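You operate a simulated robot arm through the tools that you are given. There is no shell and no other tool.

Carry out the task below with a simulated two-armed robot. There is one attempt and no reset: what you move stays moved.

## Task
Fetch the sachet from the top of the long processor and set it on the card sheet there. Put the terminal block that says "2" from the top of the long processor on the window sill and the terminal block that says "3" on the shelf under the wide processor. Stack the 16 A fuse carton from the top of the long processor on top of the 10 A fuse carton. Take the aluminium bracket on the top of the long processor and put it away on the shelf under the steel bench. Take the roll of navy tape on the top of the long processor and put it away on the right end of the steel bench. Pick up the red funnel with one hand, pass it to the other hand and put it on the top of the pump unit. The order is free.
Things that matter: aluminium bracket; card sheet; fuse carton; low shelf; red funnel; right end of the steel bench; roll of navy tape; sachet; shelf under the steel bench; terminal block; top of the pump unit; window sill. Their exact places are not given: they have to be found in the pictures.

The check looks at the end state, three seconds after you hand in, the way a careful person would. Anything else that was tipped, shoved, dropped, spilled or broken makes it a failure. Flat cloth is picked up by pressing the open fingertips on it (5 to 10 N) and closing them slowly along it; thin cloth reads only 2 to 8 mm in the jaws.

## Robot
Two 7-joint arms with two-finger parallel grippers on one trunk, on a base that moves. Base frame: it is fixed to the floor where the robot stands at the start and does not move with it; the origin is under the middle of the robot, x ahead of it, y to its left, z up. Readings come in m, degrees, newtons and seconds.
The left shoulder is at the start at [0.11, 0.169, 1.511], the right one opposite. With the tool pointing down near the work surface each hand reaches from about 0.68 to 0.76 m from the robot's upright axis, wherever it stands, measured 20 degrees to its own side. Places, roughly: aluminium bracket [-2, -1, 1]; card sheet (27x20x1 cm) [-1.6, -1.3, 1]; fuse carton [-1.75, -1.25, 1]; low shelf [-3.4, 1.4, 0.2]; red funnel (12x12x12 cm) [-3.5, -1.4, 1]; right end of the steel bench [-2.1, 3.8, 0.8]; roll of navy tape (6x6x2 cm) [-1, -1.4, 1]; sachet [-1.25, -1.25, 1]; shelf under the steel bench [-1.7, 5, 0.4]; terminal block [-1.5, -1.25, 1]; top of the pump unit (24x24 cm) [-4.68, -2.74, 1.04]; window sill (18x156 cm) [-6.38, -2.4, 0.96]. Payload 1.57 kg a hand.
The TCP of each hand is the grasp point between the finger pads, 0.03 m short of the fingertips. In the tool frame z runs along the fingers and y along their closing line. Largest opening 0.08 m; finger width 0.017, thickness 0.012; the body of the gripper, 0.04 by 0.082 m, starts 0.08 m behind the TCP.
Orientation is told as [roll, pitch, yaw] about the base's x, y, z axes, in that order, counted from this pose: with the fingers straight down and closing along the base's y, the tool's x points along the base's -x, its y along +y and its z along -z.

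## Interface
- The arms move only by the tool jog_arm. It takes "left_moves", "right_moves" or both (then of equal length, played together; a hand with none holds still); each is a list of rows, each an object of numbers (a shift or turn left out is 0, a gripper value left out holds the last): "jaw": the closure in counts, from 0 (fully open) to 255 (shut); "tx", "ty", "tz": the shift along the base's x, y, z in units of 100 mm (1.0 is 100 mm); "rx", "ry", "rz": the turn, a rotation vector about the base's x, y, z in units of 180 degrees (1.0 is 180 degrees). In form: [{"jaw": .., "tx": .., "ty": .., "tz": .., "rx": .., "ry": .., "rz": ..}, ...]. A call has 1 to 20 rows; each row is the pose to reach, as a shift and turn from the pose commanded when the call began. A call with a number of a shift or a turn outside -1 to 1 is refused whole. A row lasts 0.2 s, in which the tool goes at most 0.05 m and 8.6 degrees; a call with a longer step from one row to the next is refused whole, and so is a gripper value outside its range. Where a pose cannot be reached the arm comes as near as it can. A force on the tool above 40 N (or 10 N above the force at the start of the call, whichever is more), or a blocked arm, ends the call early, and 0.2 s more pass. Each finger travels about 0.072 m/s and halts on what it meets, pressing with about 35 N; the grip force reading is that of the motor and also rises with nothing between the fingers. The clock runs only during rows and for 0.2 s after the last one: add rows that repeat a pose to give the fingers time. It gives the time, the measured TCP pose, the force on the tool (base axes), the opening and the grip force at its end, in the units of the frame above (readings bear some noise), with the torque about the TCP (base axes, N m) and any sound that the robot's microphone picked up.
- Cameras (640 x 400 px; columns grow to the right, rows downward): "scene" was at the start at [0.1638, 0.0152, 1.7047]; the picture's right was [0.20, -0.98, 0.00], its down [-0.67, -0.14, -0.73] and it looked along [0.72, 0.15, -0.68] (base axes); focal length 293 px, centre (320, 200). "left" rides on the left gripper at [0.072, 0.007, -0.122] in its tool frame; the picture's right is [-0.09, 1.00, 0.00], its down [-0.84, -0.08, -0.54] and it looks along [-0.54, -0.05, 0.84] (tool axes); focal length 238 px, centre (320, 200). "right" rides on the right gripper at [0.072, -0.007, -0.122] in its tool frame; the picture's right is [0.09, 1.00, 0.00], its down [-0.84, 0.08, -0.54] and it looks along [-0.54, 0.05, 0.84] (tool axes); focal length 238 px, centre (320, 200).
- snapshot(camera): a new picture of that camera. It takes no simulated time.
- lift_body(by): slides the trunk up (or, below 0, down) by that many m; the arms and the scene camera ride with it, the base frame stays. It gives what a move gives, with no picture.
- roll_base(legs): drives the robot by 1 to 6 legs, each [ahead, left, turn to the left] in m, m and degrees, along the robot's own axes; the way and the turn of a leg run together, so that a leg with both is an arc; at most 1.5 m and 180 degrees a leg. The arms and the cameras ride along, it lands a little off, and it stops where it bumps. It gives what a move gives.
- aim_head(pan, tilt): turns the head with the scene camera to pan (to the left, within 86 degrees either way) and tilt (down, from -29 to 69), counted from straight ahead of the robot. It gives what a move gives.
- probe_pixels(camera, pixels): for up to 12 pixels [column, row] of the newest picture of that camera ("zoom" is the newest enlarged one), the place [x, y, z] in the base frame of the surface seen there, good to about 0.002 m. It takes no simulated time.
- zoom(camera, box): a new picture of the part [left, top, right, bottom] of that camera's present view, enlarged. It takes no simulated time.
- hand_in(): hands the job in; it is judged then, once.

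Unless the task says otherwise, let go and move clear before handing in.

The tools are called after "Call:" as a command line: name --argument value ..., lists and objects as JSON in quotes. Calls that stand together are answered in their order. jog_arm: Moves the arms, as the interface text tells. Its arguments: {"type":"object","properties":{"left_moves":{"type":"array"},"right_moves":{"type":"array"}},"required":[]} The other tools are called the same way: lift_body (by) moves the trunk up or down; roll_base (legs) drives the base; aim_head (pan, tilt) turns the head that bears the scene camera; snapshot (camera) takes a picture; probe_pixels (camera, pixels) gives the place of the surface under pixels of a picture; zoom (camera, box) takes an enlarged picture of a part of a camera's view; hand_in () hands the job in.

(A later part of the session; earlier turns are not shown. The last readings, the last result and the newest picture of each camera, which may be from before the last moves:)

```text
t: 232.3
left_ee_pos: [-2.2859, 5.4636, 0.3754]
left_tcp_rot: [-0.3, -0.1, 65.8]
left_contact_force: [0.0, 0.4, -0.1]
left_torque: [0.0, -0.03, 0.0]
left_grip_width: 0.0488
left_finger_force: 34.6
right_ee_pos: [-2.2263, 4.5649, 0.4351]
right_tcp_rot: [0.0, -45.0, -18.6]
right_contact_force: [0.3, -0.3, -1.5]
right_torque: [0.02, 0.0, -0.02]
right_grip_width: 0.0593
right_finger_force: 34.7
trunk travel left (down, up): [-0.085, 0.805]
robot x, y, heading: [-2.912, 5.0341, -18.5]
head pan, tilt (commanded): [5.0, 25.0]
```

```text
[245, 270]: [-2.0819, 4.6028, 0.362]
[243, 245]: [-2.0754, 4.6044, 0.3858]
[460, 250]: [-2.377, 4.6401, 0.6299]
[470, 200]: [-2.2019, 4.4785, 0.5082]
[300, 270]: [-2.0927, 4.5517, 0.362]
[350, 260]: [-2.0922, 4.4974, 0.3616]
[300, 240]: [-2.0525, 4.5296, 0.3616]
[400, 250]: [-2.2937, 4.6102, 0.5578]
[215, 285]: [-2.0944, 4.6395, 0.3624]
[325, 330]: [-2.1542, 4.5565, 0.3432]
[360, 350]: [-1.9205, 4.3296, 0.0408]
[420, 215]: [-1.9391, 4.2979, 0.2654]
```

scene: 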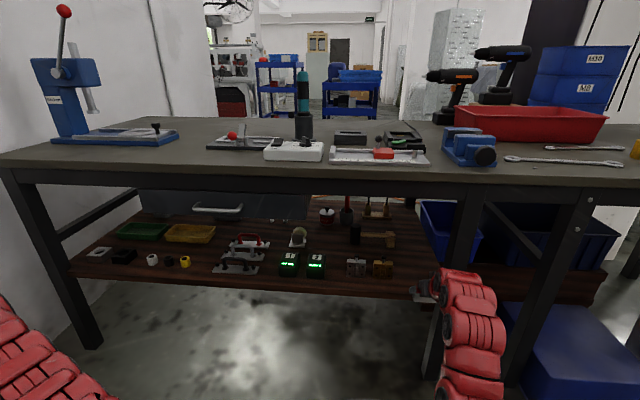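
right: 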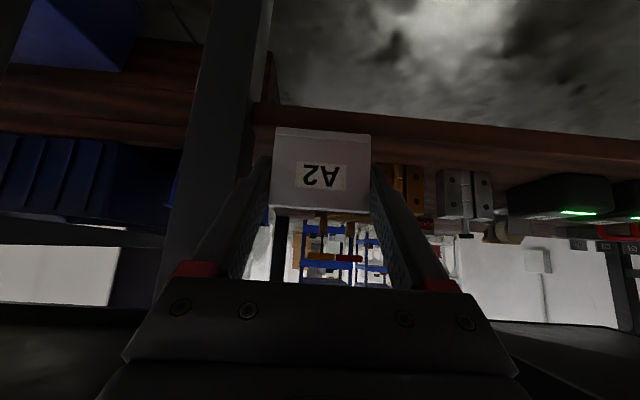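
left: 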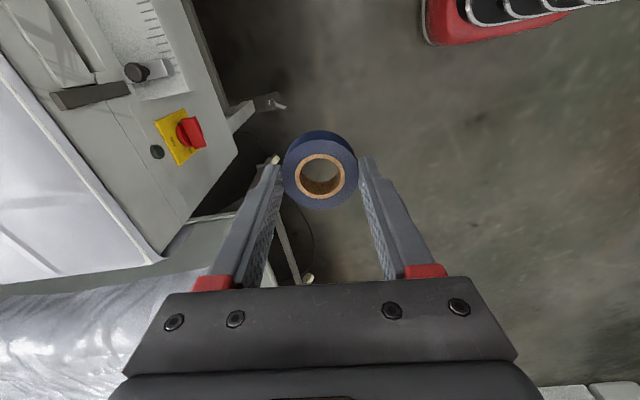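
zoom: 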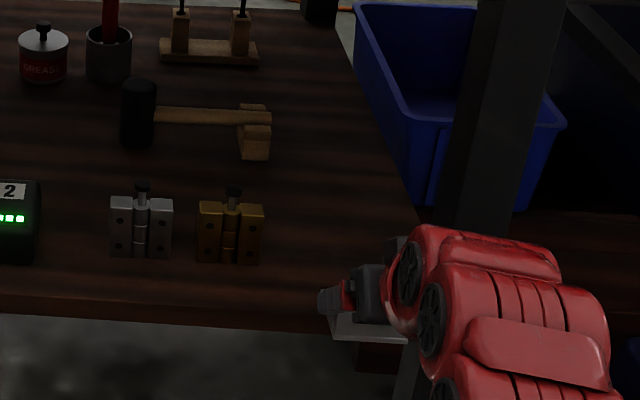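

Alignment looks right: bracket (330–405 px) right of the hinge (265) and left of the leg. I'll advance it over the shelf with the arm.

Call:
jog_arm --right_moves '[{"tx": 0.3, "ty": -0.1}, {"tx": 0.6, "ty": -0.2}, {"tx": 0.9, "ty": -0.3}, {"tx": 0.9, "ty": -0.3}]'

Call:
zoom --camera "scene" --box '[330, 200, 490, 320]'

Call:
snapshot --camera "right"

```text
t: 233.3
left_ee_pos: [-2.2848, 5.4626, 0.3759]
left_tcp_rot: [-0.2, -0.1, 65.7]
left_contact_force: [-0.2, -0.5, -0.3]
left_torque: [0.02, -0.01, 0.0]
left_grip_width: 0.0488
left_finger_force: 35.1
right_ee_pos: [-2.1364, 4.533, 0.4357]
right_tcp_rot: [0.1, -45.1, -18.7]
right_contact_force: [0.1, -0.7, -0.7]
right_torque: [0.04, -0.01, 0.05]
right_grip_width: 0.0593
right_finger_force: 34.9
trunk travel left (down, up): [-0.085, 0.805]
robot x, y, heading: [-2.9173, 5.0366, -18.3]
head pan, tilt (commanded): [5.0, 25.0]
```

```text
3.33 times, centred on (410, 260) of scene
```

zoom: 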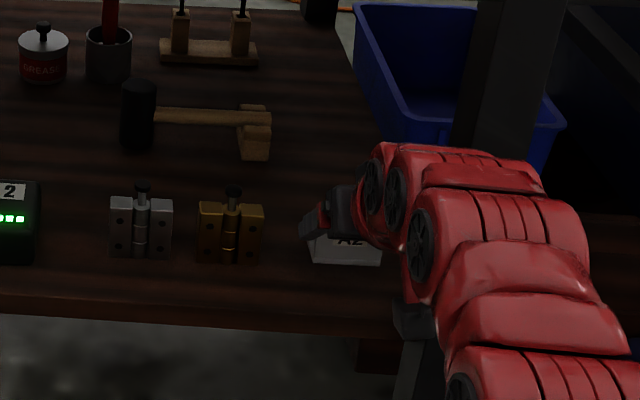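

```text
taken
```

right: 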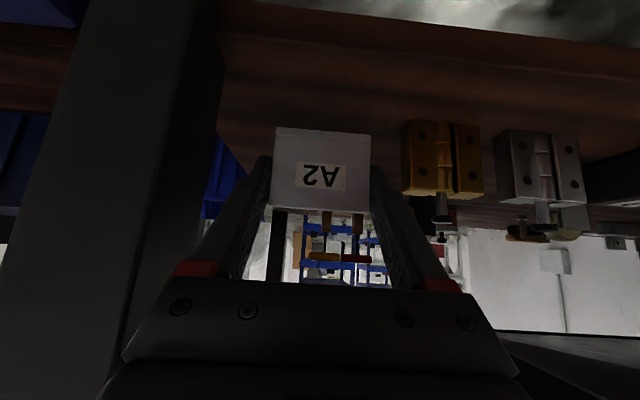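

TCP at u≈3.46 already over the shelf; I'll go 4 cm deeper and ~8 mm left, away from the leg, then check.

Call:
jog_arm --right_moves '[{"tx": 0.025, "ty": 0.076}, {"tx": 0.2, "ty": 0.02}, {"tx": 0.4, "ty": -0.05}, {"tx": 0.4, "ty": -0.05}]'

Call:
snapshot --camera "right"

Call:
zoom --camera "scene" --box '[370, 220, 450, 280]'

```text
t: 234.3
left_ee_pos: [-2.2853, 5.4623, 0.3754]
left_tcp_rot: [-0.2, -0.2, 65.6]
left_contact_force: [0.4, -0.6, -0.2]
left_torque: [0.04, -0.01, -0.01]
left_grip_width: 0.0489
left_finger_force: 35.1
right_ee_pos: [-2.1283, 4.5417, 0.4352]
right_tcp_rot: [0.0, -45.0, -18.7]
right_contact_force: [-0.3, -1.2, -0.9]
right_torque: [0.0, 0.0, 0.01]
right_grip_width: 0.0595
right_finger_force: 34.9
right hand out of reach, approached as far as the arm can: row 2, 3, 4
trunk travel left (down, up): [-0.085, 0.805]
robot x, y, heading: [-2.9154, 5.0292, -18.8]
head pan, tilt (commanded): [5.0, 25.0]
```

```text
taken
```

right: 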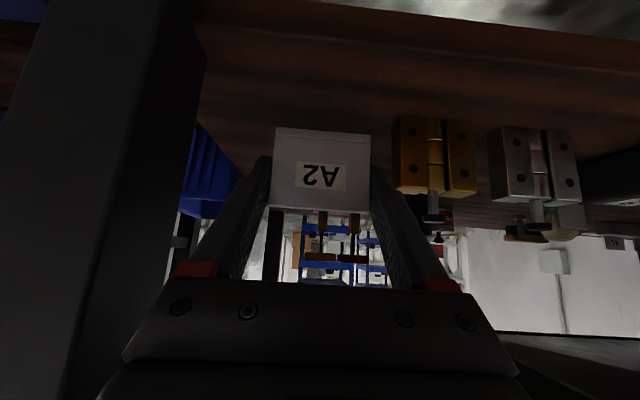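

```text
6.67 times, centred on (410, 250) of scene
```

zoom: 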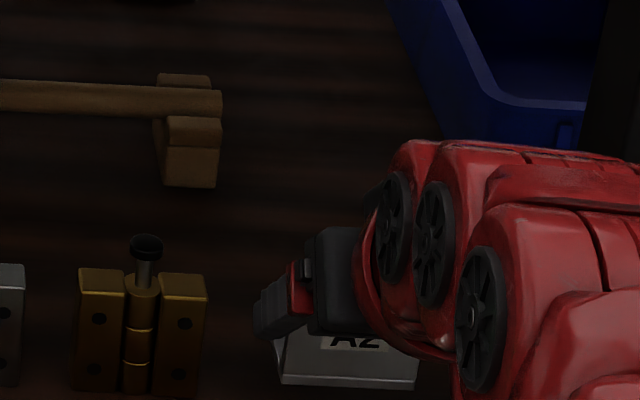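

At the arm's limit; nudge the base ahead 5 cm instead.

Call:
roll_base --legs '[[0.05, 0, 0]]'

Call:
snapshot --camera "right"

```text
t: 235.2
left_ee_pos: [-2.2374, 5.447, 0.3751]
left_tcp_rot: [-0.2, -0.2, 65.7]
left_contact_force: [1.0, -0.5, -0.4]
left_torque: [0.01, -0.01, 0.01]
left_grip_width: 0.0488
left_finger_force: 35.0
right_ee_pos: [-2.0812, 4.5264, 0.4349]
right_tcp_rot: [-0.1, -45.0, -18.5]
right_contact_force: [-0.9, -0.1, -0.9]
right_torque: [0.01, 0.0, -0.01]
right_grip_width: 0.0595
right_finger_force: 35.3
trunk travel left (down, up): [-0.085, 0.805]
robot x, y, heading: [-2.8677, 5.0146, -18.3]
head pan, tilt (commanded): [5.0, 25.0]
```

```text
taken
```

right: 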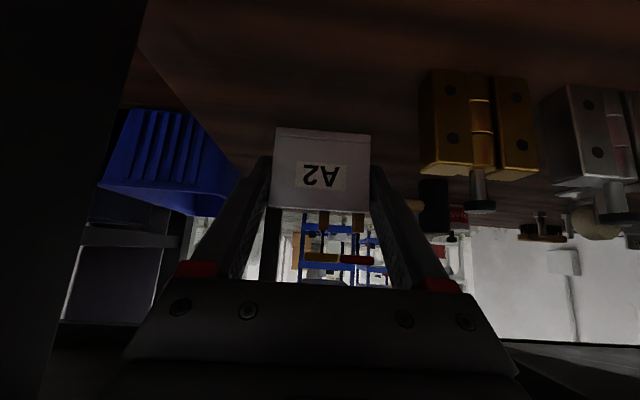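

Position u=3.408, n=3.631 — good, with the shelf edge line to the left visible. Lower vertically with the trunk to just above the shelf.

Call:
lift_body --by -0.032

Call:
snapshot --camera "right"

```text
t: 235.9
left_ee_pos: [-2.237, 5.4473, 0.3451]
left_tcp_rot: [-0.3, -0.1, 65.7]
left_contact_force: [0.5, 0.9, -0.1]
left_torque: [0.01, -0.01, 0.02]
left_grip_width: 0.0489
left_finger_force: 35.3
right_ee_pos: [-2.081, 4.5259, 0.4045]
right_tcp_rot: [-0.1, -45.0, -18.6]
right_contact_force: [0.3, 0.2, -0.6]
right_torque: [0.03, 0.02, 0.02]
right_grip_width: 0.0593
right_finger_force: 35.2
trunk travel left (down, up): [-0.053, 0.837]
robot x, y, heading: [-2.868, 5.0179, -18.4]
head pan, tilt (commanded): [5.0, 25.0]
```

```text
taken
```

right: 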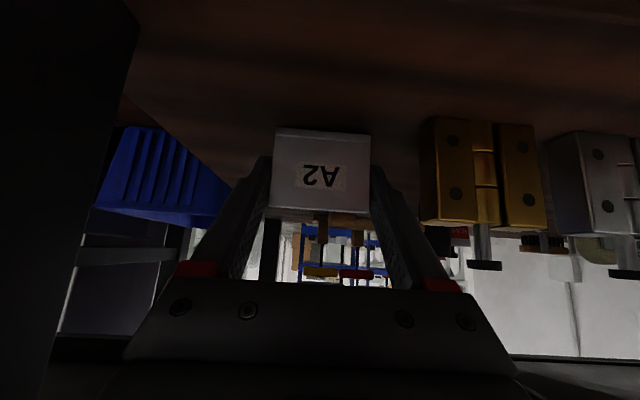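

About 6 mm above touchdown. Lower with the arm in small steps.

Call:
jog_arm --right_moves '[{"tz": -0.03}, {"tz": -0.05}, {"tz": -0.065}]'

```text
t: 236.8
left_ee_pos: [-2.2382, 5.4476, 0.3445]
left_tcp_rot: [-0.2, -0.1, 65.7]
left_contact_force: [0.7, 0.9, -0.2]
left_torque: [0.0, 0.01, 0.0]
left_grip_width: 0.0491
left_finger_force: 34.8
right_ee_pos: [-2.0802, 4.527, 0.3995]
right_tcp_rot: [-0.1, -45.2, -18.6]
right_contact_force: [0.1, -0.2, 2.7]
right_torque: [0.08, -0.29, -0.02]
right_grip_width: 0.0592
right_finger_force: 35.1
trunk travel left (down, up): [-0.053, 0.837]
robot x, y, heading: [-2.871, 5.0176, -18.6]
head pan, tilt (commanded): [5.0, 25.0]
```

Light contact (≈3.5 N). A little more to seat it, then open slightly.

Call:
jog_arm --right_moves '[{"tz": -0.01}, {"tz": -0.02}]'

Call:
snapshot --camera "right"

```text
t: 237.3
left_ee_pos: [-2.2383, 5.4484, 0.3447]
left_tcp_rot: [-0.3, -0.1, 65.7]
left_contact_force: [0.7, 0.4, -0.4]
left_torque: [0.02, 0.0, -0.01]
left_grip_width: 0.0489
left_finger_force: 35.0
right_ee_pos: [-2.0808, 4.5266, 0.3977]
right_tcp_rot: [-0.1, -45.2, -18.7]
right_contact_force: [0.8, 0.1, 13.9]
right_torque: [0.32, -0.38, -0.05]
right_grip_width: 0.0591
right_finger_force: 34.7
trunk travel left (down, up): [-0.053, 0.837]
robot x, y, heading: [-2.87, 5.0176, -18.4]
head pan, tilt (commanded): [5.0, 25.0]
```

```text
taken
```

right: 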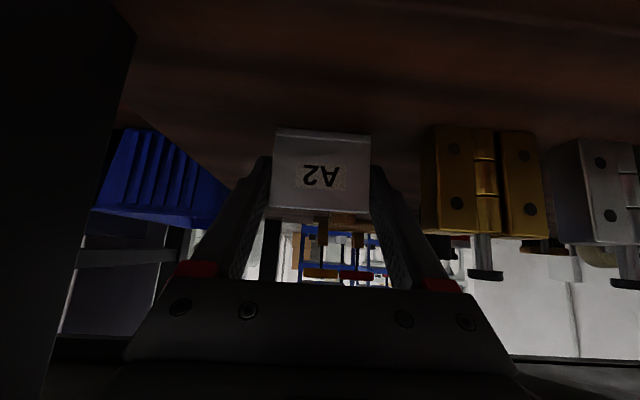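

Seated at 14 N. Open the fingers just enough (to ~72 mm) and check.

Call:
jog_arm --right_moves '[{"tz": 0.01, "jaw": 66}, {"tz": 0.012, "jaw": 55}, {"tz": 0.012, "jaw": 40}, {"tz": 0.012, "jaw": 28}, {"tz": 0.012, "jaw": 28}]'

Call:
snapshot --camera "right"

```text
t: 238.6
left_ee_pos: [-2.2386, 5.4468, 0.3432]
left_tcp_rot: [-0.1, -0.1, 65.7]
left_contact_force: [-0.3, 0.3, 0.0]
left_torque: [0.05, 0.02, -0.01]
left_grip_width: 0.0487
left_finger_force: 35.3
right_ee_pos: [-2.0814, 4.5261, 0.3965]
right_tcp_rot: [-0.1, -45.0, -18.5]
right_contact_force: [-0.3, -0.4, 0.5]
right_torque: [0.02, 0.0, -0.03]
right_grip_width: 0.0713
right_finger_force: 0.0
trunk travel left (down, up): [-0.053, 0.837]
robot x, y, heading: [-2.8711, 5.0181, -18.5]
head pan, tilt (commanded): [5.0, 25.0]
```

```text
taken
```

right: 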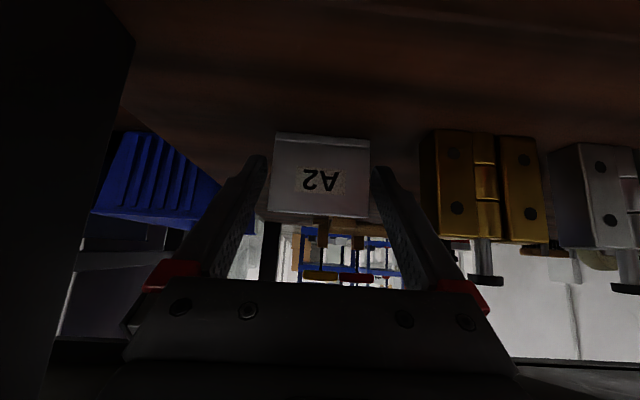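

The bracket stands free on the shelf. Withdraw along the tool axis.

Call:
jog_arm --right_moves '[{"tx": -0.2, "ty": 0.067, "tz": 0.212}, {"tx": -0.4, "ty": 0.134, "tz": 0.424}, {"tx": -0.67, "ty": 0.224, "tz": 0.707}, {"tx": -0.67, "ty": 0.224, "tz": 0.707}]'

Call:
roll_base --legs '[[-0.3, 0, 0]]'

Call:
snapshot --camera "scene"

Call:
zoom --camera "scene" --box '[300, 180, 460, 300]'

```text
t: 239.6
left_ee_pos: [-2.2376, 5.4471, 0.3434]
left_tcp_rot: [-0.3, -0.1, 65.7]
left_contact_force: [0.8, 0.7, -0.1]
left_torque: [-0.02, 0.05, 0.02]
left_grip_width: 0.049
left_finger_force: 34.7
right_ee_pos: [-2.1498, 4.55, 0.467]
right_tcp_rot: [0.0, -44.9, -18.5]
right_contact_force: [-0.3, -0.5, 0.5]
right_torque: [0.0, -0.03, 0.03]
right_grip_width: 0.071
right_finger_force: 0.0
trunk travel left (down, up): [-0.053, 0.837]
robot x, y, heading: [-2.8701, 5.0196, -18.3]
head pan, tilt (commanded): [5.0, 25.0]
```

```text
t: 241.6
left_ee_pos: [-2.5216, 5.5435, 0.3428]
left_tcp_rot: [-0.2, -0.1, 65.8]
left_contact_force: [-0.6, 0.9, -0.4]
left_torque: [-0.02, -0.04, 0.02]
left_grip_width: 0.0489
left_finger_force: 34.5
right_ee_pos: [-2.4315, 4.6452, 0.4677]
right_tcp_rot: [-0.2, -45.0, -18.5]
right_contact_force: [-0.4, 0.0, -0.5]
right_torque: [0.0, 0.01, 0.01]
right_grip_width: 0.071
right_finger_force: 0.0
trunk travel left (down, up): [-0.053, 0.837]
robot x, y, heading: [-3.1539, 5.1138, -18.5]
head pan, tilt (commanded): [5.0, 25.0]
```

```text
taken
```

scene: 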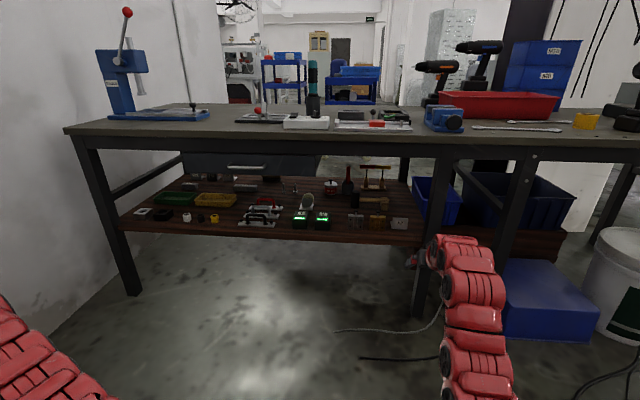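

```text
3.33 times, centred on (380, 240) of scene
```

zoom: 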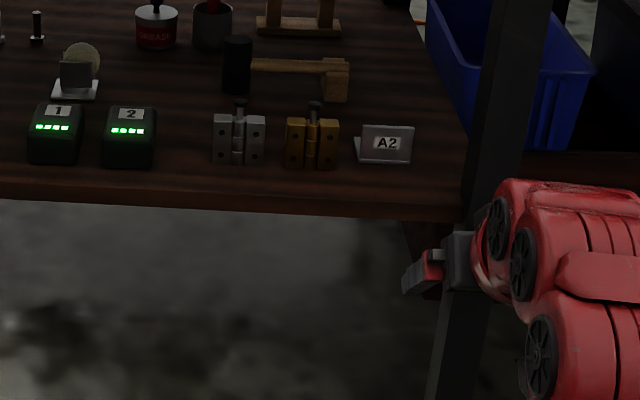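

The bracket stands on the shelf beside the brass hinge. Now raise the trunk and re-level the right hand for the tape.

Call:
lift_body --by 0.4

Call:
lift_body --by 0.35

Call:
jog_arm --right_moves '[{"rx": -0.0132, "ry": -0.0394, "jaw": 0}, {"rx": -0.0264, "ry": -0.0788}, {"rx": -0.0396, "ry": -0.1182}, {"rx": -0.0528, "ry": -0.1576}, {"rx": -0.066, "ry": -0.197}, {"rx": -0.0793, "ry": -0.2371}]'

Call:
aim_head --pan 0 --tilt 40

Call:
snapshot --camera "scene"

```text
t: 245.4
left_ee_pos: [-2.5219, 5.5427, 0.7431]
left_tcp_rot: [-0.1, -0.1, 65.8]
left_contact_force: [0.7, 0.2, -0.2]
left_torque: [-0.03, -0.01, -0.01]
left_grip_width: 0.0489
left_finger_force: 34.9
right_ee_pos: [-2.4307, 4.6454, 0.8669]
right_tcp_rot: [-0.1, -45.1, -18.6]
right_contact_force: [0.1, 0.1, 0.8]
right_torque: [-0.03, -0.02, 0.01]
right_grip_width: 0.0713
right_finger_force: 0.0
trunk travel left (down, up): [-0.453, 0.437]
robot x, y, heading: [-3.1498, 5.1146, -18.3]
head pan, tilt (commanded): [5.0, 25.0]
```

```text
t: 248.8
left_ee_pos: [-2.5217, 5.5425, 1.0929]
left_tcp_rot: [-0.2, -0.1, 65.8]
left_contact_force: [1.0, -0.6, -0.3]
left_torque: [-0.01, -0.01, 0.01]
left_grip_width: 0.0488
left_finger_force: 35.1
right_ee_pos: [-2.4294, 4.6445, 1.2175]
right_tcp_rot: [-0.1, -44.9, -18.5]
right_contact_force: [-0.6, -0.5, 0.0]
right_torque: [0.01, 0.01, -0.03]
right_grip_width: 0.0712
right_finger_force: 0.0
trunk travel left (down, up): [-0.803, 0.087]
robot x, y, heading: [-3.1524, 5.1173, -18.5]
head pan, tilt (commanded): [5.0, 25.0]
```

```text
t: 250.2
left_ee_pos: [-2.5215, 5.5423, 1.0934]
left_tcp_rot: [-0.1, 0.0, 65.7]
left_contact_force: [0.4, -0.1, -0.3]
left_torque: [-0.02, 0.01, -0.02]
left_grip_width: 0.0487
left_finger_force: 34.8
right_ee_pos: [-2.43, 4.6449, 1.2185]
right_tcp_rot: [169.2, -89.8, 172.1]
right_contact_force: [0.3, -0.3, -0.6]
right_torque: [-0.03, 0.01, 0.02]
right_grip_width: 0.0799
right_finger_force: 0.0
trunk travel left (down, up): [-0.803, 0.087]
robot x, y, heading: [-3.1497, 5.113, -18.2]
head pan, tilt (commanded): [5.0, 25.0]
```

```text
t: 251.0
left_ee_pos: [-2.523, 5.5438, 1.0941]
left_tcp_rot: [-0.2, 0.0, 65.8]
left_contact_force: [0.1, -0.8, -0.6]
left_torque: [-0.02, 0.01, 0.02]
left_grip_width: 0.0491
left_finger_force: 35.7
right_ee_pos: [-2.4309, 4.6446, 1.2189]
right_tcp_rot: [11.7, -90.0, -30.2]
right_contact_force: [-0.1, -0.1, -1.1]
right_torque: [0.0, 0.03, -0.05]
right_grip_width: 0.0799
right_finger_force: 0.1
trunk travel left (down, up): [-0.803, 0.087]
robot x, y, heading: [-3.1523, 5.1158, -18.6]
head pan, tilt (commanded): [0.0, 40.0]
```

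```text
taken
```

scene: 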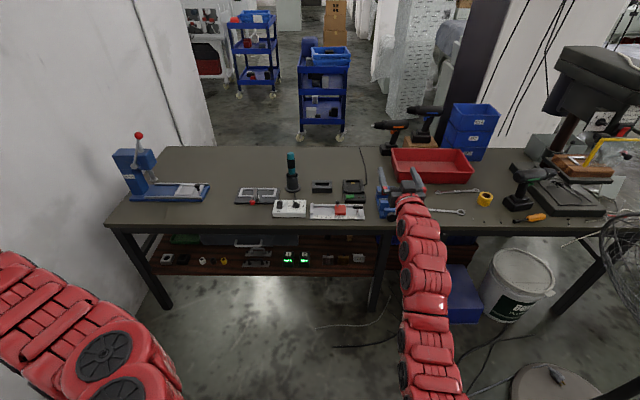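

I turned the wrong way (now horizontal, pitch -90). I'll turn back 90° to point the right tool straight down.

Call:
jog_arm --right_moves '[{"rx": 0.0144, "ry": 0.0431}, {"rx": 0.0288, "ry": 0.0862}, {"rx": 0.0432, "ry": 0.1293}, {"rx": 0.0576, "ry": 0.1724}, {"rx": 0.072, "ry": 0.2155}, {"rx": 0.0865, "ry": 0.2586}, {"rx": 0.1009, "ry": 0.3017}, {"rx": 0.1153, "ry": 0.3448}, {"rx": 0.1297, "ry": 0.3879}, {"rx": 0.1441, "ry": 0.431}, {"rx": 0.1585, "ry": 0.474}, {"rx": 0.1585, "ry": 0.474}]'

Call:
snapshot --camera "scene"

Call:
zoom --camera "scene" --box '[360, 110, 600, 240]'

```text
t: 253.6
left_ee_pos: [-2.5214, 5.5436, 1.0931]
left_tcp_rot: [-0.3, -0.1, 65.9]
left_contact_force: [-0.2, 0.0, 0.0]
left_torque: [0.01, 0.01, 0.0]
left_grip_width: 0.0491
left_finger_force: 35.2
right_ee_pos: [-2.5257, 4.6993, 1.1642]
right_tcp_rot: [-0.2, -0.1, -18.6]
right_contact_force: [0.0, 0.7, -0.1]
right_torque: [-0.08, 0.01, -0.02]
right_grip_width: 0.0796
right_finger_force: 0.1
right hand out of reach, approached as far as the arm can: row 9, 10, 11, 12
trunk travel left (down, up): [-0.803, 0.087]
robot x, y, heading: [-3.1492, 5.1143, -18.3]
head pan, tilt (commanded): [0.0, 40.0]
```

```text
taken
```

scene: 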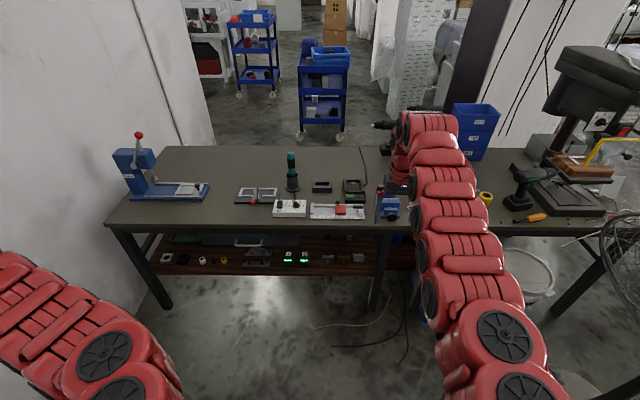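

```text
2.67 times, centred on (480, 175) of scene
```

zoom: 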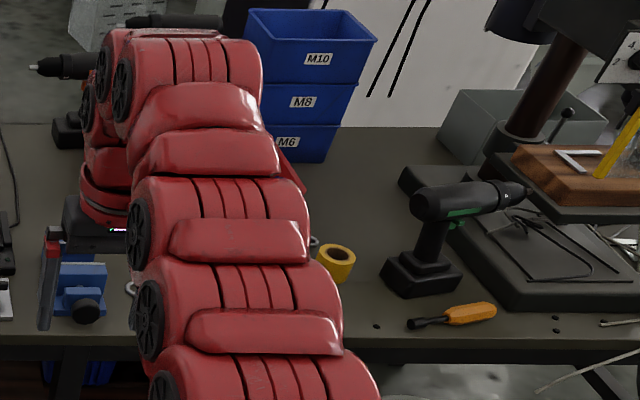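

The right tool points down again. I'll probe free bench-top areas for a temporary set-down of the tape reachable by both hands.

Call:
probe_pixels --camera "scene" --pixels '[[220, 208], [165, 212], [220, 165], [260, 165], [330, 165], [300, 170], [205, 195], [240, 205], [375, 218], [355, 160], [222, 190], [180, 165]]'

```text
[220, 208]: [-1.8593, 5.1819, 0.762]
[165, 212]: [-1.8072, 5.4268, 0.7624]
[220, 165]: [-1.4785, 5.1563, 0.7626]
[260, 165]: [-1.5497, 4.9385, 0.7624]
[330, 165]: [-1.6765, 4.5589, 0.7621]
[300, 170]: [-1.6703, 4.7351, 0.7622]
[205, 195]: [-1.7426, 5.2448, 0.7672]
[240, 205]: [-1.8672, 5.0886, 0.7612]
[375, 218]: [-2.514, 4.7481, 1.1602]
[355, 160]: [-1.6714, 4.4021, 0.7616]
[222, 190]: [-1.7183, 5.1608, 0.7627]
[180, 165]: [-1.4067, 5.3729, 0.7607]
```

I'll set the tape on the free front strip at about (-1.86,5.18). Swing the left hand back forward, and raise/pull back the right hand a little.

Call:
jog_arm --left_moves '[{"tx": 0.17, "ty": -0.28}, {"tx": 0.34, "ty": -0.56}, {"tx": 0.52, "ty": -0.85}]' --right_moves '[{"tz": 0.2, "tx": -0.1, "ty": 0.03}, {"tz": 0.4, "tx": -0.2, "ty": 0.06}, {"tz": 0.6, "tx": -0.3, "ty": 0.1}]'

Call:
jog_arm --left_moves '[{"tx": 0.12, "ty": -0.31}, {"tx": 0.24, "ty": -0.63}, {"tx": 0.37, "ty": -0.94}]'

Call:
jog_arm --left_moves '[{"tx": 0.065, "ty": -0.33}, {"tx": 0.13, "ty": -0.66}, {"tx": 0.195, "ty": -0.99}]'

Call:
snapshot --camera "scene"

```text
t: 254.4
left_ee_pos: [-2.4696, 5.4572, 1.0951]
left_tcp_rot: [-0.1, -0.2, 65.9]
left_contact_force: [-0.7, -0.3, -0.3]
left_torque: [0.0, 0.06, -0.02]
left_grip_width: 0.0489
left_finger_force: 35.1
right_ee_pos: [-2.5582, 4.7083, 1.2234]
right_tcp_rot: [-0.1, 0.2, -18.4]
right_contact_force: [0.6, -0.2, 0.0]
right_torque: [0.04, 0.02, 0.02]
right_grip_width: 0.0801
right_finger_force: 0.0
trunk travel left (down, up): [-0.803, 0.087]
robot x, y, heading: [-3.1536, 5.1104, -18.3]
head pan, tilt (commanded): [0.0, 40.0]
```

```text
t: 255.2
left_ee_pos: [-2.4329, 5.3633, 1.0935]
left_tcp_rot: [-0.2, -0.2, 65.9]
left_contact_force: [1.6, -0.1, -0.3]
left_torque: [-0.01, 0.02, -0.01]
left_grip_width: 0.049
left_finger_force: 35.0
right_ee_pos: [-2.556, 4.7083, 1.2239]
right_tcp_rot: [-0.1, 0.0, -18.6]
right_contact_force: [-0.7, -0.1, 0.1]
right_torque: [0.02, -0.04, -0.01]
right_grip_width: 0.0795
right_finger_force: 0.1
trunk travel left (down, up): [-0.803, 0.087]
robot x, y, heading: [-3.1519, 5.1142, -18.5]
head pan, tilt (commanded): [0.0, 40.0]
```

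```text
t: 256.0
left_ee_pos: [-2.414, 5.2642, 1.0932]
left_tcp_rot: [-0.2, -0.2, 65.9]
left_contact_force: [0.1, 0.0, -0.2]
left_torque: [0.0, -0.03, 0.04]
left_grip_width: 0.0487
left_finger_force: 34.9
right_ee_pos: [-2.5567, 4.7076, 1.2248]
right_tcp_rot: [0.0, -0.1, -18.4]
right_contact_force: [0.3, -0.2, -0.7]
right_torque: [0.02, 0.0, 0.03]
right_grip_width: 0.0802
right_finger_force: 0.0
trunk travel left (down, up): [-0.803, 0.087]
robot x, y, heading: [-3.1539, 5.1161, -18.4]
head pan, tilt (commanded): [0.0, 40.0]
```

```text
taken
```

scene: 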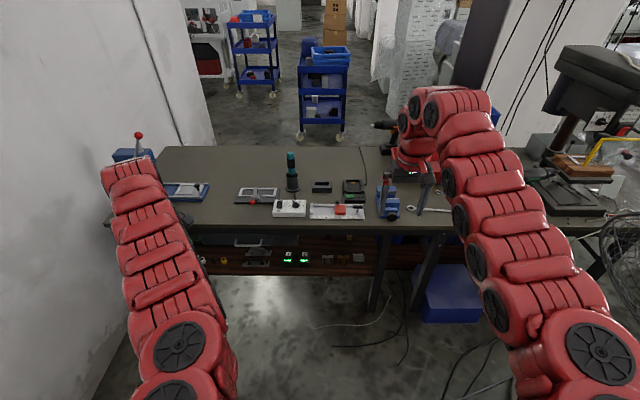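

Left TCP is at u=3.957, n=4.225; target is u=3.405, n=4.32. Driving left 0.095 and ahead 0.545 (hands well above bench items at this height).

Call:
roll_base --legs '[[0, 0.095, 0], [0.545, 0, 0]]'

Call:
snapshot --camera "left"

Call:
snapshot --camera "right"

Call:
snapshot --camera "scene"

```text
t: 259.9
left_ee_pos: [-1.8622, 5.1773, 1.0953]
left_tcp_rot: [-0.2, -0.1, 65.7]
left_contact_force: [-0.6, 0.2, -0.3]
left_torque: [0.02, 0.04, 0.0]
left_grip_width: 0.049
left_finger_force: 34.9
right_ee_pos: [-2.0073, 4.6218, 1.2249]
right_tcp_rot: [-0.1, 0.0, -18.7]
right_contact_force: [-0.8, 0.3, 0.9]
right_torque: [-0.01, 0.02, 0.0]
right_grip_width: 0.0801
right_finger_force: 0.1
trunk travel left (down, up): [-0.803, 0.087]
robot x, y, heading: [-2.6022, 5.0274, -18.5]
head pan, tilt (commanded): [0.0, 40.0]
```

```text
taken
```

left: 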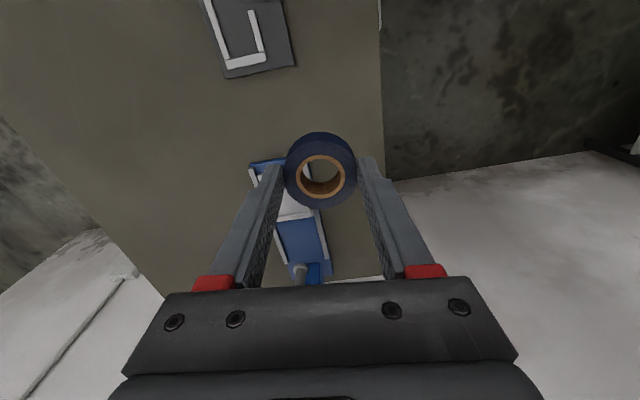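

```text
taken
```

right: 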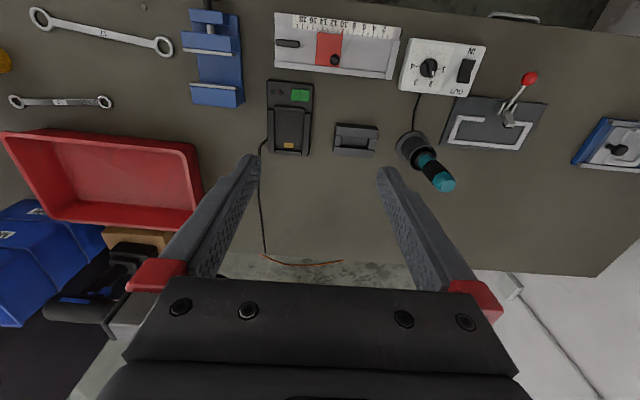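

```text
taken
```

scene: 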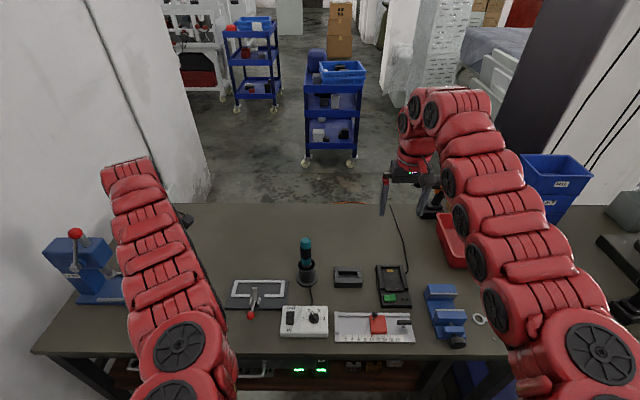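

Left TCP is over the free strip (ground point ≈ px (320,95) in the left view). Before lowering the trunk I check arm heights.

Call:
probe_pixels --camera "scene" --pixels '[[185, 345], [150, 285], [215, 375], [140, 220], [190, 300], [305, 243], [70, 240], [100, 270], [490, 225], [570, 340], [530, 300], [430, 195]]'

```text
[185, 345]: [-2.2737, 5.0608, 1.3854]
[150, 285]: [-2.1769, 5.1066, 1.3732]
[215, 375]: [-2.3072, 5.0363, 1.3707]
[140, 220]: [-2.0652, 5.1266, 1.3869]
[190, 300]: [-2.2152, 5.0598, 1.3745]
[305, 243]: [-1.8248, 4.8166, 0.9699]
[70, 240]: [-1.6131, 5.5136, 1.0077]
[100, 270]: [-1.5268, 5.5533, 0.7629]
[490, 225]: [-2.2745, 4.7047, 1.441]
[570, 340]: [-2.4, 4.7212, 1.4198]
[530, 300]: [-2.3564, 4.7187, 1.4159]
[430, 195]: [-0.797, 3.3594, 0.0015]
```

Arms stay ≥0.2 m above the bench when lowered. Lower the trunk 0.285 m.

Call:
lift_body --by -0.285

Call:
snapshot --camera "left"

```text
t: 262.8
left_ee_pos: [-1.8628, 5.1779, 0.8093]
left_tcp_rot: [-0.1, -0.1, 65.8]
left_contact_force: [0.5, 0.0, -1.4]
left_torque: [0.01, -0.02, -0.03]
left_grip_width: 0.0487
left_finger_force: 34.8
right_ee_pos: [-2.0057, 4.6226, 0.9393]
right_tcp_rot: [-0.1, 0.0, -18.8]
right_contact_force: [0.0, -0.8, -0.2]
right_torque: [-0.05, 0.01, -0.02]
right_grip_width: 0.0798
right_finger_force: 0.2
trunk travel left (down, up): [-0.518, 0.372]
robot x, y, heading: [-2.6, 5.0269, -18.4]
head pan, tilt (commanded): [0.0, 40.0]
```

```text
taken
```

left: 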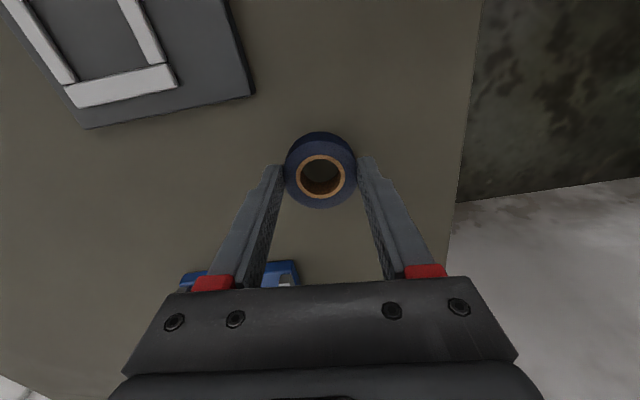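

Tape is ~1 cm above the bench; lower with the arm until contact.

Call:
jog_arm --left_moves '[{"tz": -0.06}, {"tz": -0.09}, {"tz": -0.11}]'

```text
t: 263.6
left_ee_pos: [-1.8621, 5.1774, 0.8009]
left_tcp_rot: [-0.6, -0.2, 65.7]
left_contact_force: [5.3, 2.4, 25.1]
left_torque: [0.07, -0.03, -0.02]
left_grip_width: 0.0489
left_finger_force: 35.0
right_ee_pos: [-2.0078, 4.6223, 0.9398]
right_tcp_rot: [-0.1, -0.1, -18.8]
right_contact_force: [0.6, 1.0, -0.7]
right_torque: [0.01, 0.03, 0.01]
right_grip_width: 0.08
right_finger_force: 0.0
trunk travel left (down, up): [-0.518, 0.372]
robot x, y, heading: [-2.6018, 5.0276, -18.7]
head pan, tilt (commanded): [0.0, 40.0]
```

Contact (25 N). Relieve, open, and lift off.

Call:
jog_arm --left_moves '[{"tz": 0.02}, {"tz": 0.02, "jaw": 85}, {"tz": 0.02, "jaw": 50}, {"tz": 0.02, "jaw": 0}, {"tz": 0.02, "jaw": 0}]'

Call:
lift_body --by 0.2

Call:
snapshot --camera "left"

Call:
snapshot --camera "scene"

```text
t: 264.8
left_ee_pos: [-1.8601, 5.1778, 0.7986]
left_tcp_rot: [-0.2, -0.2, 65.7]
left_contact_force: [-0.3, 0.4, 0.0]
left_torque: [-0.01, 0.01, -0.01]
left_grip_width: 0.08
left_finger_force: 0.0
right_ee_pos: [-2.0061, 4.6233, 0.9392]
right_tcp_rot: [-0.1, 0.0, -18.7]
right_contact_force: [0.0, -0.6, 0.0]
right_torque: [0.02, -0.04, 0.01]
right_grip_width: 0.0799
right_finger_force: 0.1
trunk travel left (down, up): [-0.518, 0.372]
robot x, y, heading: [-2.6008, 5.0275, -18.4]
head pan, tilt (commanded): [0.0, 40.0]
```

```text
t: 266.9
left_ee_pos: [-1.86, 5.1774, 1.0002]
left_tcp_rot: [-0.3, -0.1, 65.6]
left_contact_force: [-0.2, -0.7, -0.2]
left_torque: [-0.01, 0.03, 0.01]
left_grip_width: 0.0801
left_finger_force: 0.2
right_ee_pos: [-2.0062, 4.6228, 1.1392]
right_tcp_rot: [-0.1, 0.1, -18.7]
right_contact_force: [0.2, -0.2, -0.2]
right_torque: [0.0, 0.02, 0.01]
right_grip_width: 0.0797
right_finger_force: 0.0
trunk travel left (down, up): [-0.718, 0.172]
robot x, y, heading: [-2.6035, 5.0299, -18.5]
head pan, tilt (commanded): [0.0, 40.0]
```

```text
taken
```

left: 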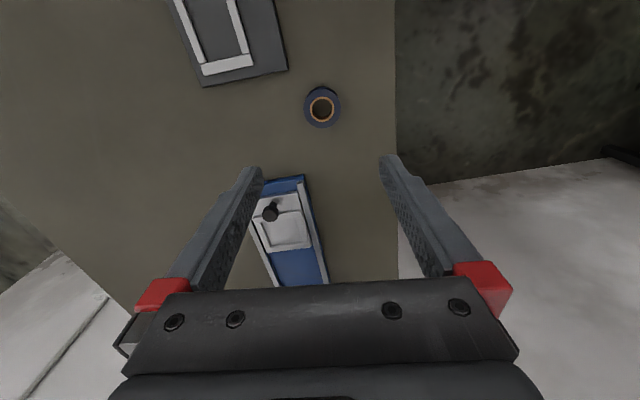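

```text
taken
```

scene: 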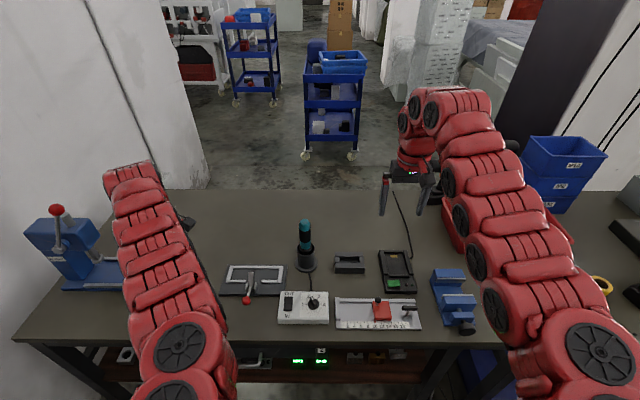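

The tape rests at (-1.86,5.18). To fetch it with the right hand I'll turn the right tool by -90°, raise the trunk, shift left and turn the robot 25° left.

Call:
jog_arm --right_moves '[{"rz": -0.046}, {"rz": -0.092}, {"rz": -0.138}, {"rz": -0.184}, {"rz": -0.23}, {"rz": -0.276}, {"rz": -0.322}, {"rz": -0.368}, {"rz": -0.414}, {"rz": -0.46}, {"rz": -0.5}, {"rz": -0.5}]'

Call:
lift_body --by 0.1

Call:
roll_base --legs '[[0, 0.16, 0], [0, 0, 25]]'

Call:
snapshot --camera "right"

Call:
snapshot --camera "scene"

```text
t: 269.5
left_ee_pos: [-1.8622, 5.1786, 0.9989]
left_tcp_rot: [-0.2, -0.1, 65.7]
left_contact_force: [0.4, -0.4, -0.4]
left_torque: [0.01, 0.0, 0.0]
left_grip_width: 0.08
left_finger_force: 0.1
right_ee_pos: [-2.0058, 4.6219, 1.1382]
right_tcp_rot: [-0.1, 0.0, -108.8]
right_contact_force: [-0.1, -0.3, 0.6]
right_torque: [-0.02, -0.01, 0.03]
right_grip_width: 0.0801
right_finger_force: 0.1
trunk travel left (down, up): [-0.718, 0.172]
robot x, y, heading: [-2.6061, 5.0305, -18.2]
head pan, tilt (commanded): [0.0, 40.0]
```

```text
t: 270.9
left_ee_pos: [-1.8619, 5.1786, 1.0985]
left_tcp_rot: [-0.3, -0.1, 65.7]
left_contact_force: [0.7, -1.4, 0.7]
left_torque: [-0.01, -0.02, -0.02]
left_grip_width: 0.0801
left_finger_force: 0.2
right_ee_pos: [-2.0054, 4.6223, 1.2391]
right_tcp_rot: [-0.1, 0.0, -108.6]
right_contact_force: [0.1, 0.8, -0.2]
right_torque: [0.05, 0.04, -0.01]
right_grip_width: 0.0803
right_finger_force: 0.0
trunk travel left (down, up): [-0.818, 0.072]
robot x, y, heading: [-2.6013, 5.0288, -18.1]
head pan, tilt (commanded): [0.0, 40.0]
```

```text
t: 273.6
left_ee_pos: [-1.9438, 5.6284, 1.0992]
left_tcp_rot: [-0.2, -0.2, 90.6]
left_contact_force: [-0.1, 0.3, 0.1]
left_torque: [-0.01, 0.01, -0.01]
left_grip_width: 0.0802
left_finger_force: 0.1
right_ee_pos: [-1.839, 5.0623, 1.2392]
right_tcp_rot: [-0.1, 0.1, -83.7]
right_contact_force: [-0.7, 0.6, 0.2]
right_torque: [-0.01, -0.01, 0.01]
right_grip_width: 0.0803
right_finger_force: 0.0
trunk travel left (down, up): [-0.818, 0.072]
robot x, y, heading: [-2.5515, 5.1797, 6.4]
head pan, tilt (commanded): [0.0, 40.0]
```

```text
taken
```

right: 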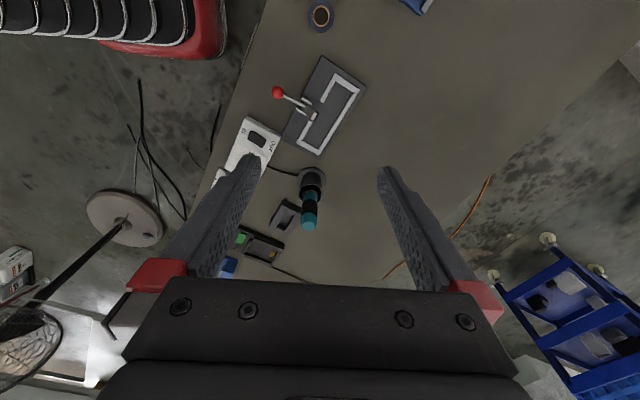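

```text
taken
```

scene: 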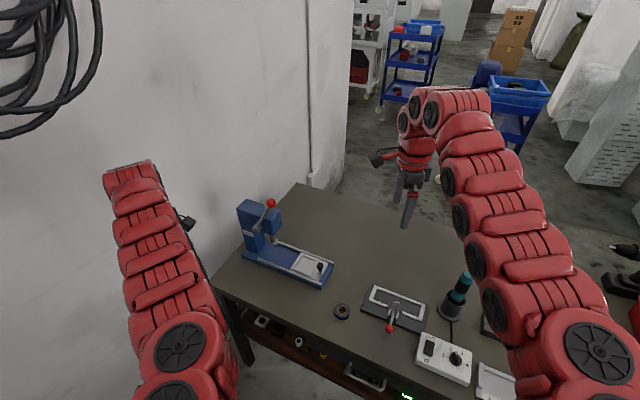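

The tape is at px (342,311); right hand needs ~(-0.023,+0.116). I'll check the tape's position and wall clearance of the left arm.

Call:
probe_pixels --camera "scene" --pixels '[[342, 305], [342, 319], [335, 312], [349, 312], [250, 120], [200, 150], [60, 250], [100, 200], [215, 285], [367, 305], [330, 285], [390, 265]]'

Call:
zoom --camera "scene" --box '[300, 270, 400, 350]'

Call:
probe_pixels --camera "zoom" --pixels '[[215, 185], [265, 185], [240, 160], [240, 200], [235, 250], [290, 190]]'

```text
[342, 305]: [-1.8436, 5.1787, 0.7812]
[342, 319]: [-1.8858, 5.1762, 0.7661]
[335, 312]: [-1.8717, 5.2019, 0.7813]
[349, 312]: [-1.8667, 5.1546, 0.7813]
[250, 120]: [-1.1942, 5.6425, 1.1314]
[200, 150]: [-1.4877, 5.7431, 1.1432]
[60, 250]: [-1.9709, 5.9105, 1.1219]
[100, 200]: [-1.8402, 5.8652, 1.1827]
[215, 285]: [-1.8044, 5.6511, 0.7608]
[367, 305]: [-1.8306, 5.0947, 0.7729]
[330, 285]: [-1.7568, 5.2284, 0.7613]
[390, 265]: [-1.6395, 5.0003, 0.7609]
```

```text
5.00 times, centred on (350, 310) of scene
```

zoom: 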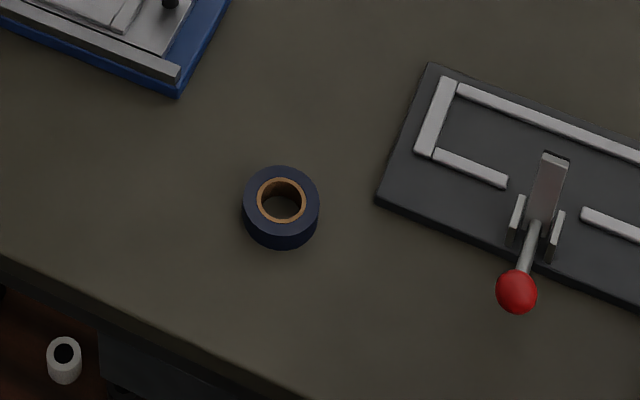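

```text
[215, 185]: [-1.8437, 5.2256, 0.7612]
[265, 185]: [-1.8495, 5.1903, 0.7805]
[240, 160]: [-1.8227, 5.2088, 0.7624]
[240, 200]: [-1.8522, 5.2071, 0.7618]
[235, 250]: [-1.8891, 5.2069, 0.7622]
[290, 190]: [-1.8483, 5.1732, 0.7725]
```

Tape centre (-1.863,5.178), wall at n≈4.98 (left hand has 0.26 m). Shift the right hand over the tape and draw the left hand back a bit.

Call:
jog_arm --right_moves '[{"tx": -0.1, "ty": 0.4}, {"tx": -0.2, "ty": 0.8}]' --left_moves '[{"tx": -0.3}, {"tx": -0.6}]'

Call:
jog_arm --right_moves '[{"tx": -0.04, "ty": 0.36}, {"tx": -0.04, "ty": 0.36}]'

Call:
lift_body --by -0.3

Call:
snapshot --camera "right"

Call:
snapshot --camera "scene"

```text
t: 274.2
left_ee_pos: [-1.9952, 5.6306, 1.0994]
left_tcp_rot: [-0.3, -0.1, 90.6]
left_contact_force: [-0.2, 0.8, 0.5]
left_torque: [-0.04, -0.01, -0.02]
left_grip_width: 0.0798
left_finger_force: 0.1
left hand out of reach, approached as far as the arm can: row 2
right_ee_pos: [-1.8603, 5.1439, 1.2402]
right_tcp_rot: [-0.1, -0.2, -83.7]
right_contact_force: [-1.1, 0.6, -0.4]
right_torque: [-0.04, 0.01, -0.02]
right_grip_width: 0.0798
right_finger_force: 0.1
trunk travel left (down, up): [-0.818, 0.072]
robot x, y, heading: [-2.5533, 5.1799, 6.4]
head pan, tilt (commanded): [0.0, 40.0]
```

```text
t: 274.8
left_ee_pos: [-1.9945, 5.6264, 1.0989]
left_tcp_rot: [-0.2, -0.2, 90.7]
left_contact_force: [0.0, -0.3, 0.3]
left_torque: [0.03, -0.04, -0.03]
left_grip_width: 0.0799
left_finger_force: 0.0
right_ee_pos: [-1.8639, 5.1789, 1.2388]
right_tcp_rot: [-0.1, -0.1, -83.7]
right_contact_force: [0.0, -0.3, -0.4]
right_torque: [-0.01, 0.03, 0.04]
right_grip_width: 0.0797
right_finger_force: 0.0
trunk travel left (down, up): [-0.818, 0.072]
robot x, y, heading: [-2.5458, 5.1797, 6.6]
head pan, tilt (commanded): [0.0, 40.0]
```

```text
t: 277.8
left_ee_pos: [-1.994, 5.6274, 0.7996]
left_tcp_rot: [-0.2, -0.1, 90.6]
left_contact_force: [0.0, 0.1, -0.1]
left_torque: [0.0, 0.02, -0.04]
left_grip_width: 0.0799
left_finger_force: 0.0
right_ee_pos: [-1.863, 5.1777, 0.9406]
right_tcp_rot: [-0.2, 0.0, -83.7]
right_contact_force: [0.8, 0.2, 0.7]
right_torque: [0.02, -0.01, 0.0]
right_grip_width: 0.0796
right_finger_force: 0.1
trunk travel left (down, up): [-0.518, 0.372]
robot x, y, heading: [-2.5522, 5.1814, 6.8]
head pan, tilt (commanded): [0.0, 40.0]
```

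```text
taken
```

right: 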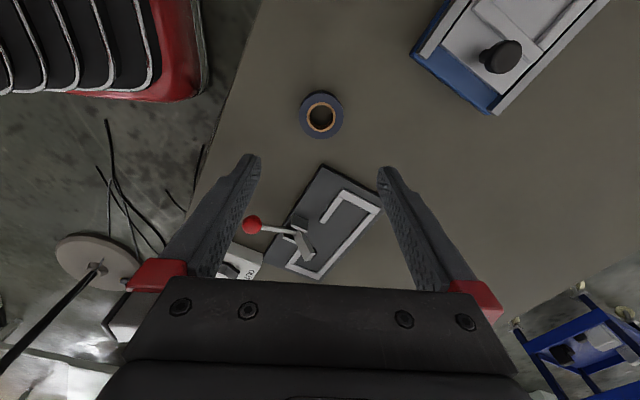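

```text
taken
```

scene: 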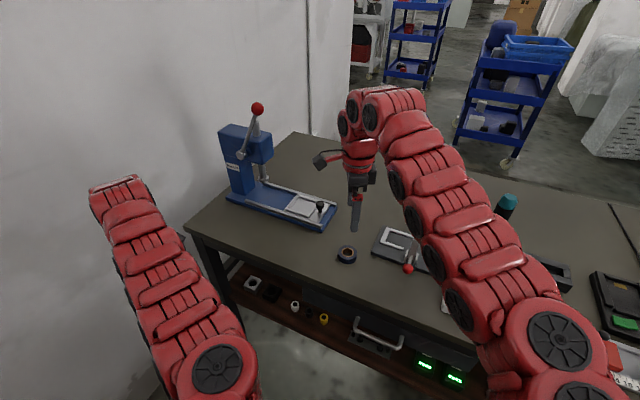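

Tape is centred below the right gripper. Lower the trunk 0.135 m more.

Call:
probe_pixels --camera "right" --pixels '[[321, 95], [321, 137], [300, 116], [342, 116], [252, 225], [310, 250]]'

Call:
lift_body --by -0.13

Call:
snapshot --camera "right"

```text
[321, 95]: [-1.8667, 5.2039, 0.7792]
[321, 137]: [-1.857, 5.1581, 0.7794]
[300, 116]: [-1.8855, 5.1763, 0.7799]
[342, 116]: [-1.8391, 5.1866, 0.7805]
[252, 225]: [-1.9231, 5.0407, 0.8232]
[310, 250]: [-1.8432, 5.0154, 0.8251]
```

```text
t: 279.3
left_ee_pos: [-1.9924, 5.6285, 0.6704]
left_tcp_rot: [-0.2, -0.1, 90.5]
left_contact_force: [0.1, 0.6, 0.7]
left_torque: [-0.02, 0.02, -0.02]
left_grip_width: 0.08
left_finger_force: 0.1
right_ee_pos: [-1.8635, 5.1779, 0.8112]
right_tcp_rot: [-0.1, -0.1, -83.7]
right_contact_force: [0.4, -0.1, 0.3]
right_torque: [-0.01, -0.01, 0.0]
right_grip_width: 0.0799
right_finger_force: 0.0
trunk travel left (down, up): [-0.388, 0.502]
robot x, y, heading: [-2.5487, 5.18, 6.4]
head pan, tilt (commanded): [0.0, 40.0]
```

```text
taken
```

right: 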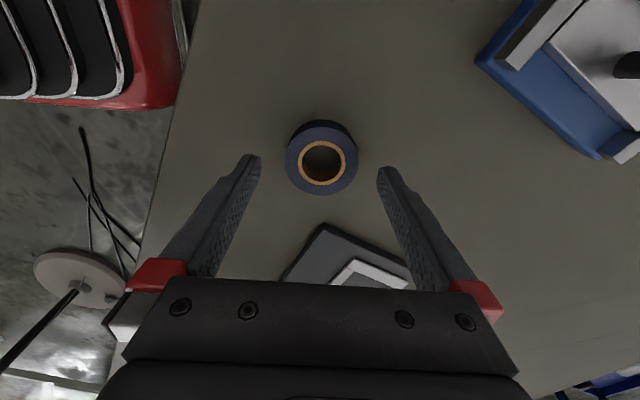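

Centred. Lower 1.2 cm and close on the tape.

Call:
jog_arm --right_moves '[{"tz": -0.06, "ty": 0.02}, {"tz": -0.12, "ty": 0.02}, {"tz": -0.12, "ty": 0.02, "jaw": 60}, {"tz": -0.12, "ty": 0.02, "jaw": 85}, {"tz": -0.12, "ty": 0.02, "jaw": 105}, {"tz": -0.12, "ty": 0.02, "jaw": 105}, {"tz": -0.12, "ty": 0.02, "jaw": 105}]'

Call:
lift_body --by 0.4

Call:
snapshot --camera "right"

```text
t: 280.9
left_ee_pos: [-1.9931, 5.6284, 0.6692]
left_tcp_rot: [-0.2, -0.1, 90.7]
left_contact_force: [0.3, 0.0, 0.6]
left_torque: [0.01, 0.03, -0.02]
left_grip_width: 0.08
left_finger_force: 0.0
right_ee_pos: [-1.8623, 5.1793, 0.798]
right_tcp_rot: [-0.1, 0.0, -83.7]
right_contact_force: [0.0, 0.7, 1.3]
right_torque: [-0.01, 0.03, -0.05]
right_grip_width: 0.0492
right_finger_force: 35.3
trunk travel left (down, up): [-0.388, 0.502]
robot x, y, heading: [-2.5515, 5.176, 6.4]
head pan, tilt (commanded): [0.0, 40.0]
```

```text
t: 284.8
left_ee_pos: [-1.9933, 5.6272, 1.0703]
left_tcp_rot: [-0.3, -0.1, 90.6]
left_contact_force: [-0.1, 0.1, -0.3]
left_torque: [0.03, 0.01, -0.02]
left_grip_width: 0.0797
left_finger_force: 0.0
right_ee_pos: [-1.8635, 5.1789, 1.1982]
right_tcp_rot: [-0.1, 0.1, -83.8]
right_contact_force: [0.2, 0.2, -0.1]
right_torque: [0.0, 0.0, 0.02]
right_grip_width: 0.0492
right_finger_force: 35.2
trunk travel left (down, up): [-0.788, 0.102]
robot x, y, heading: [-2.5486, 5.1796, 6.5]
head pan, tilt (commanded): [0.0, 40.0]
```

```text
taken
```

right: 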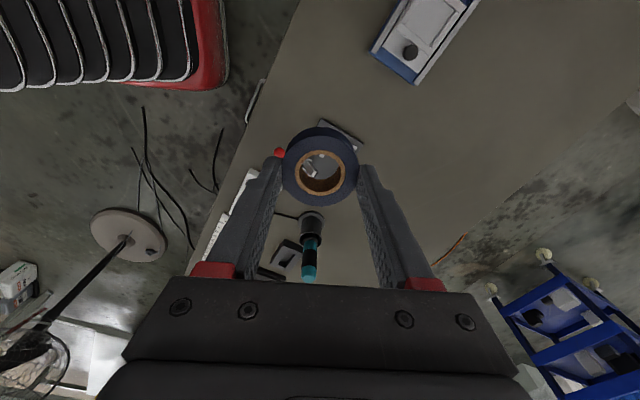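

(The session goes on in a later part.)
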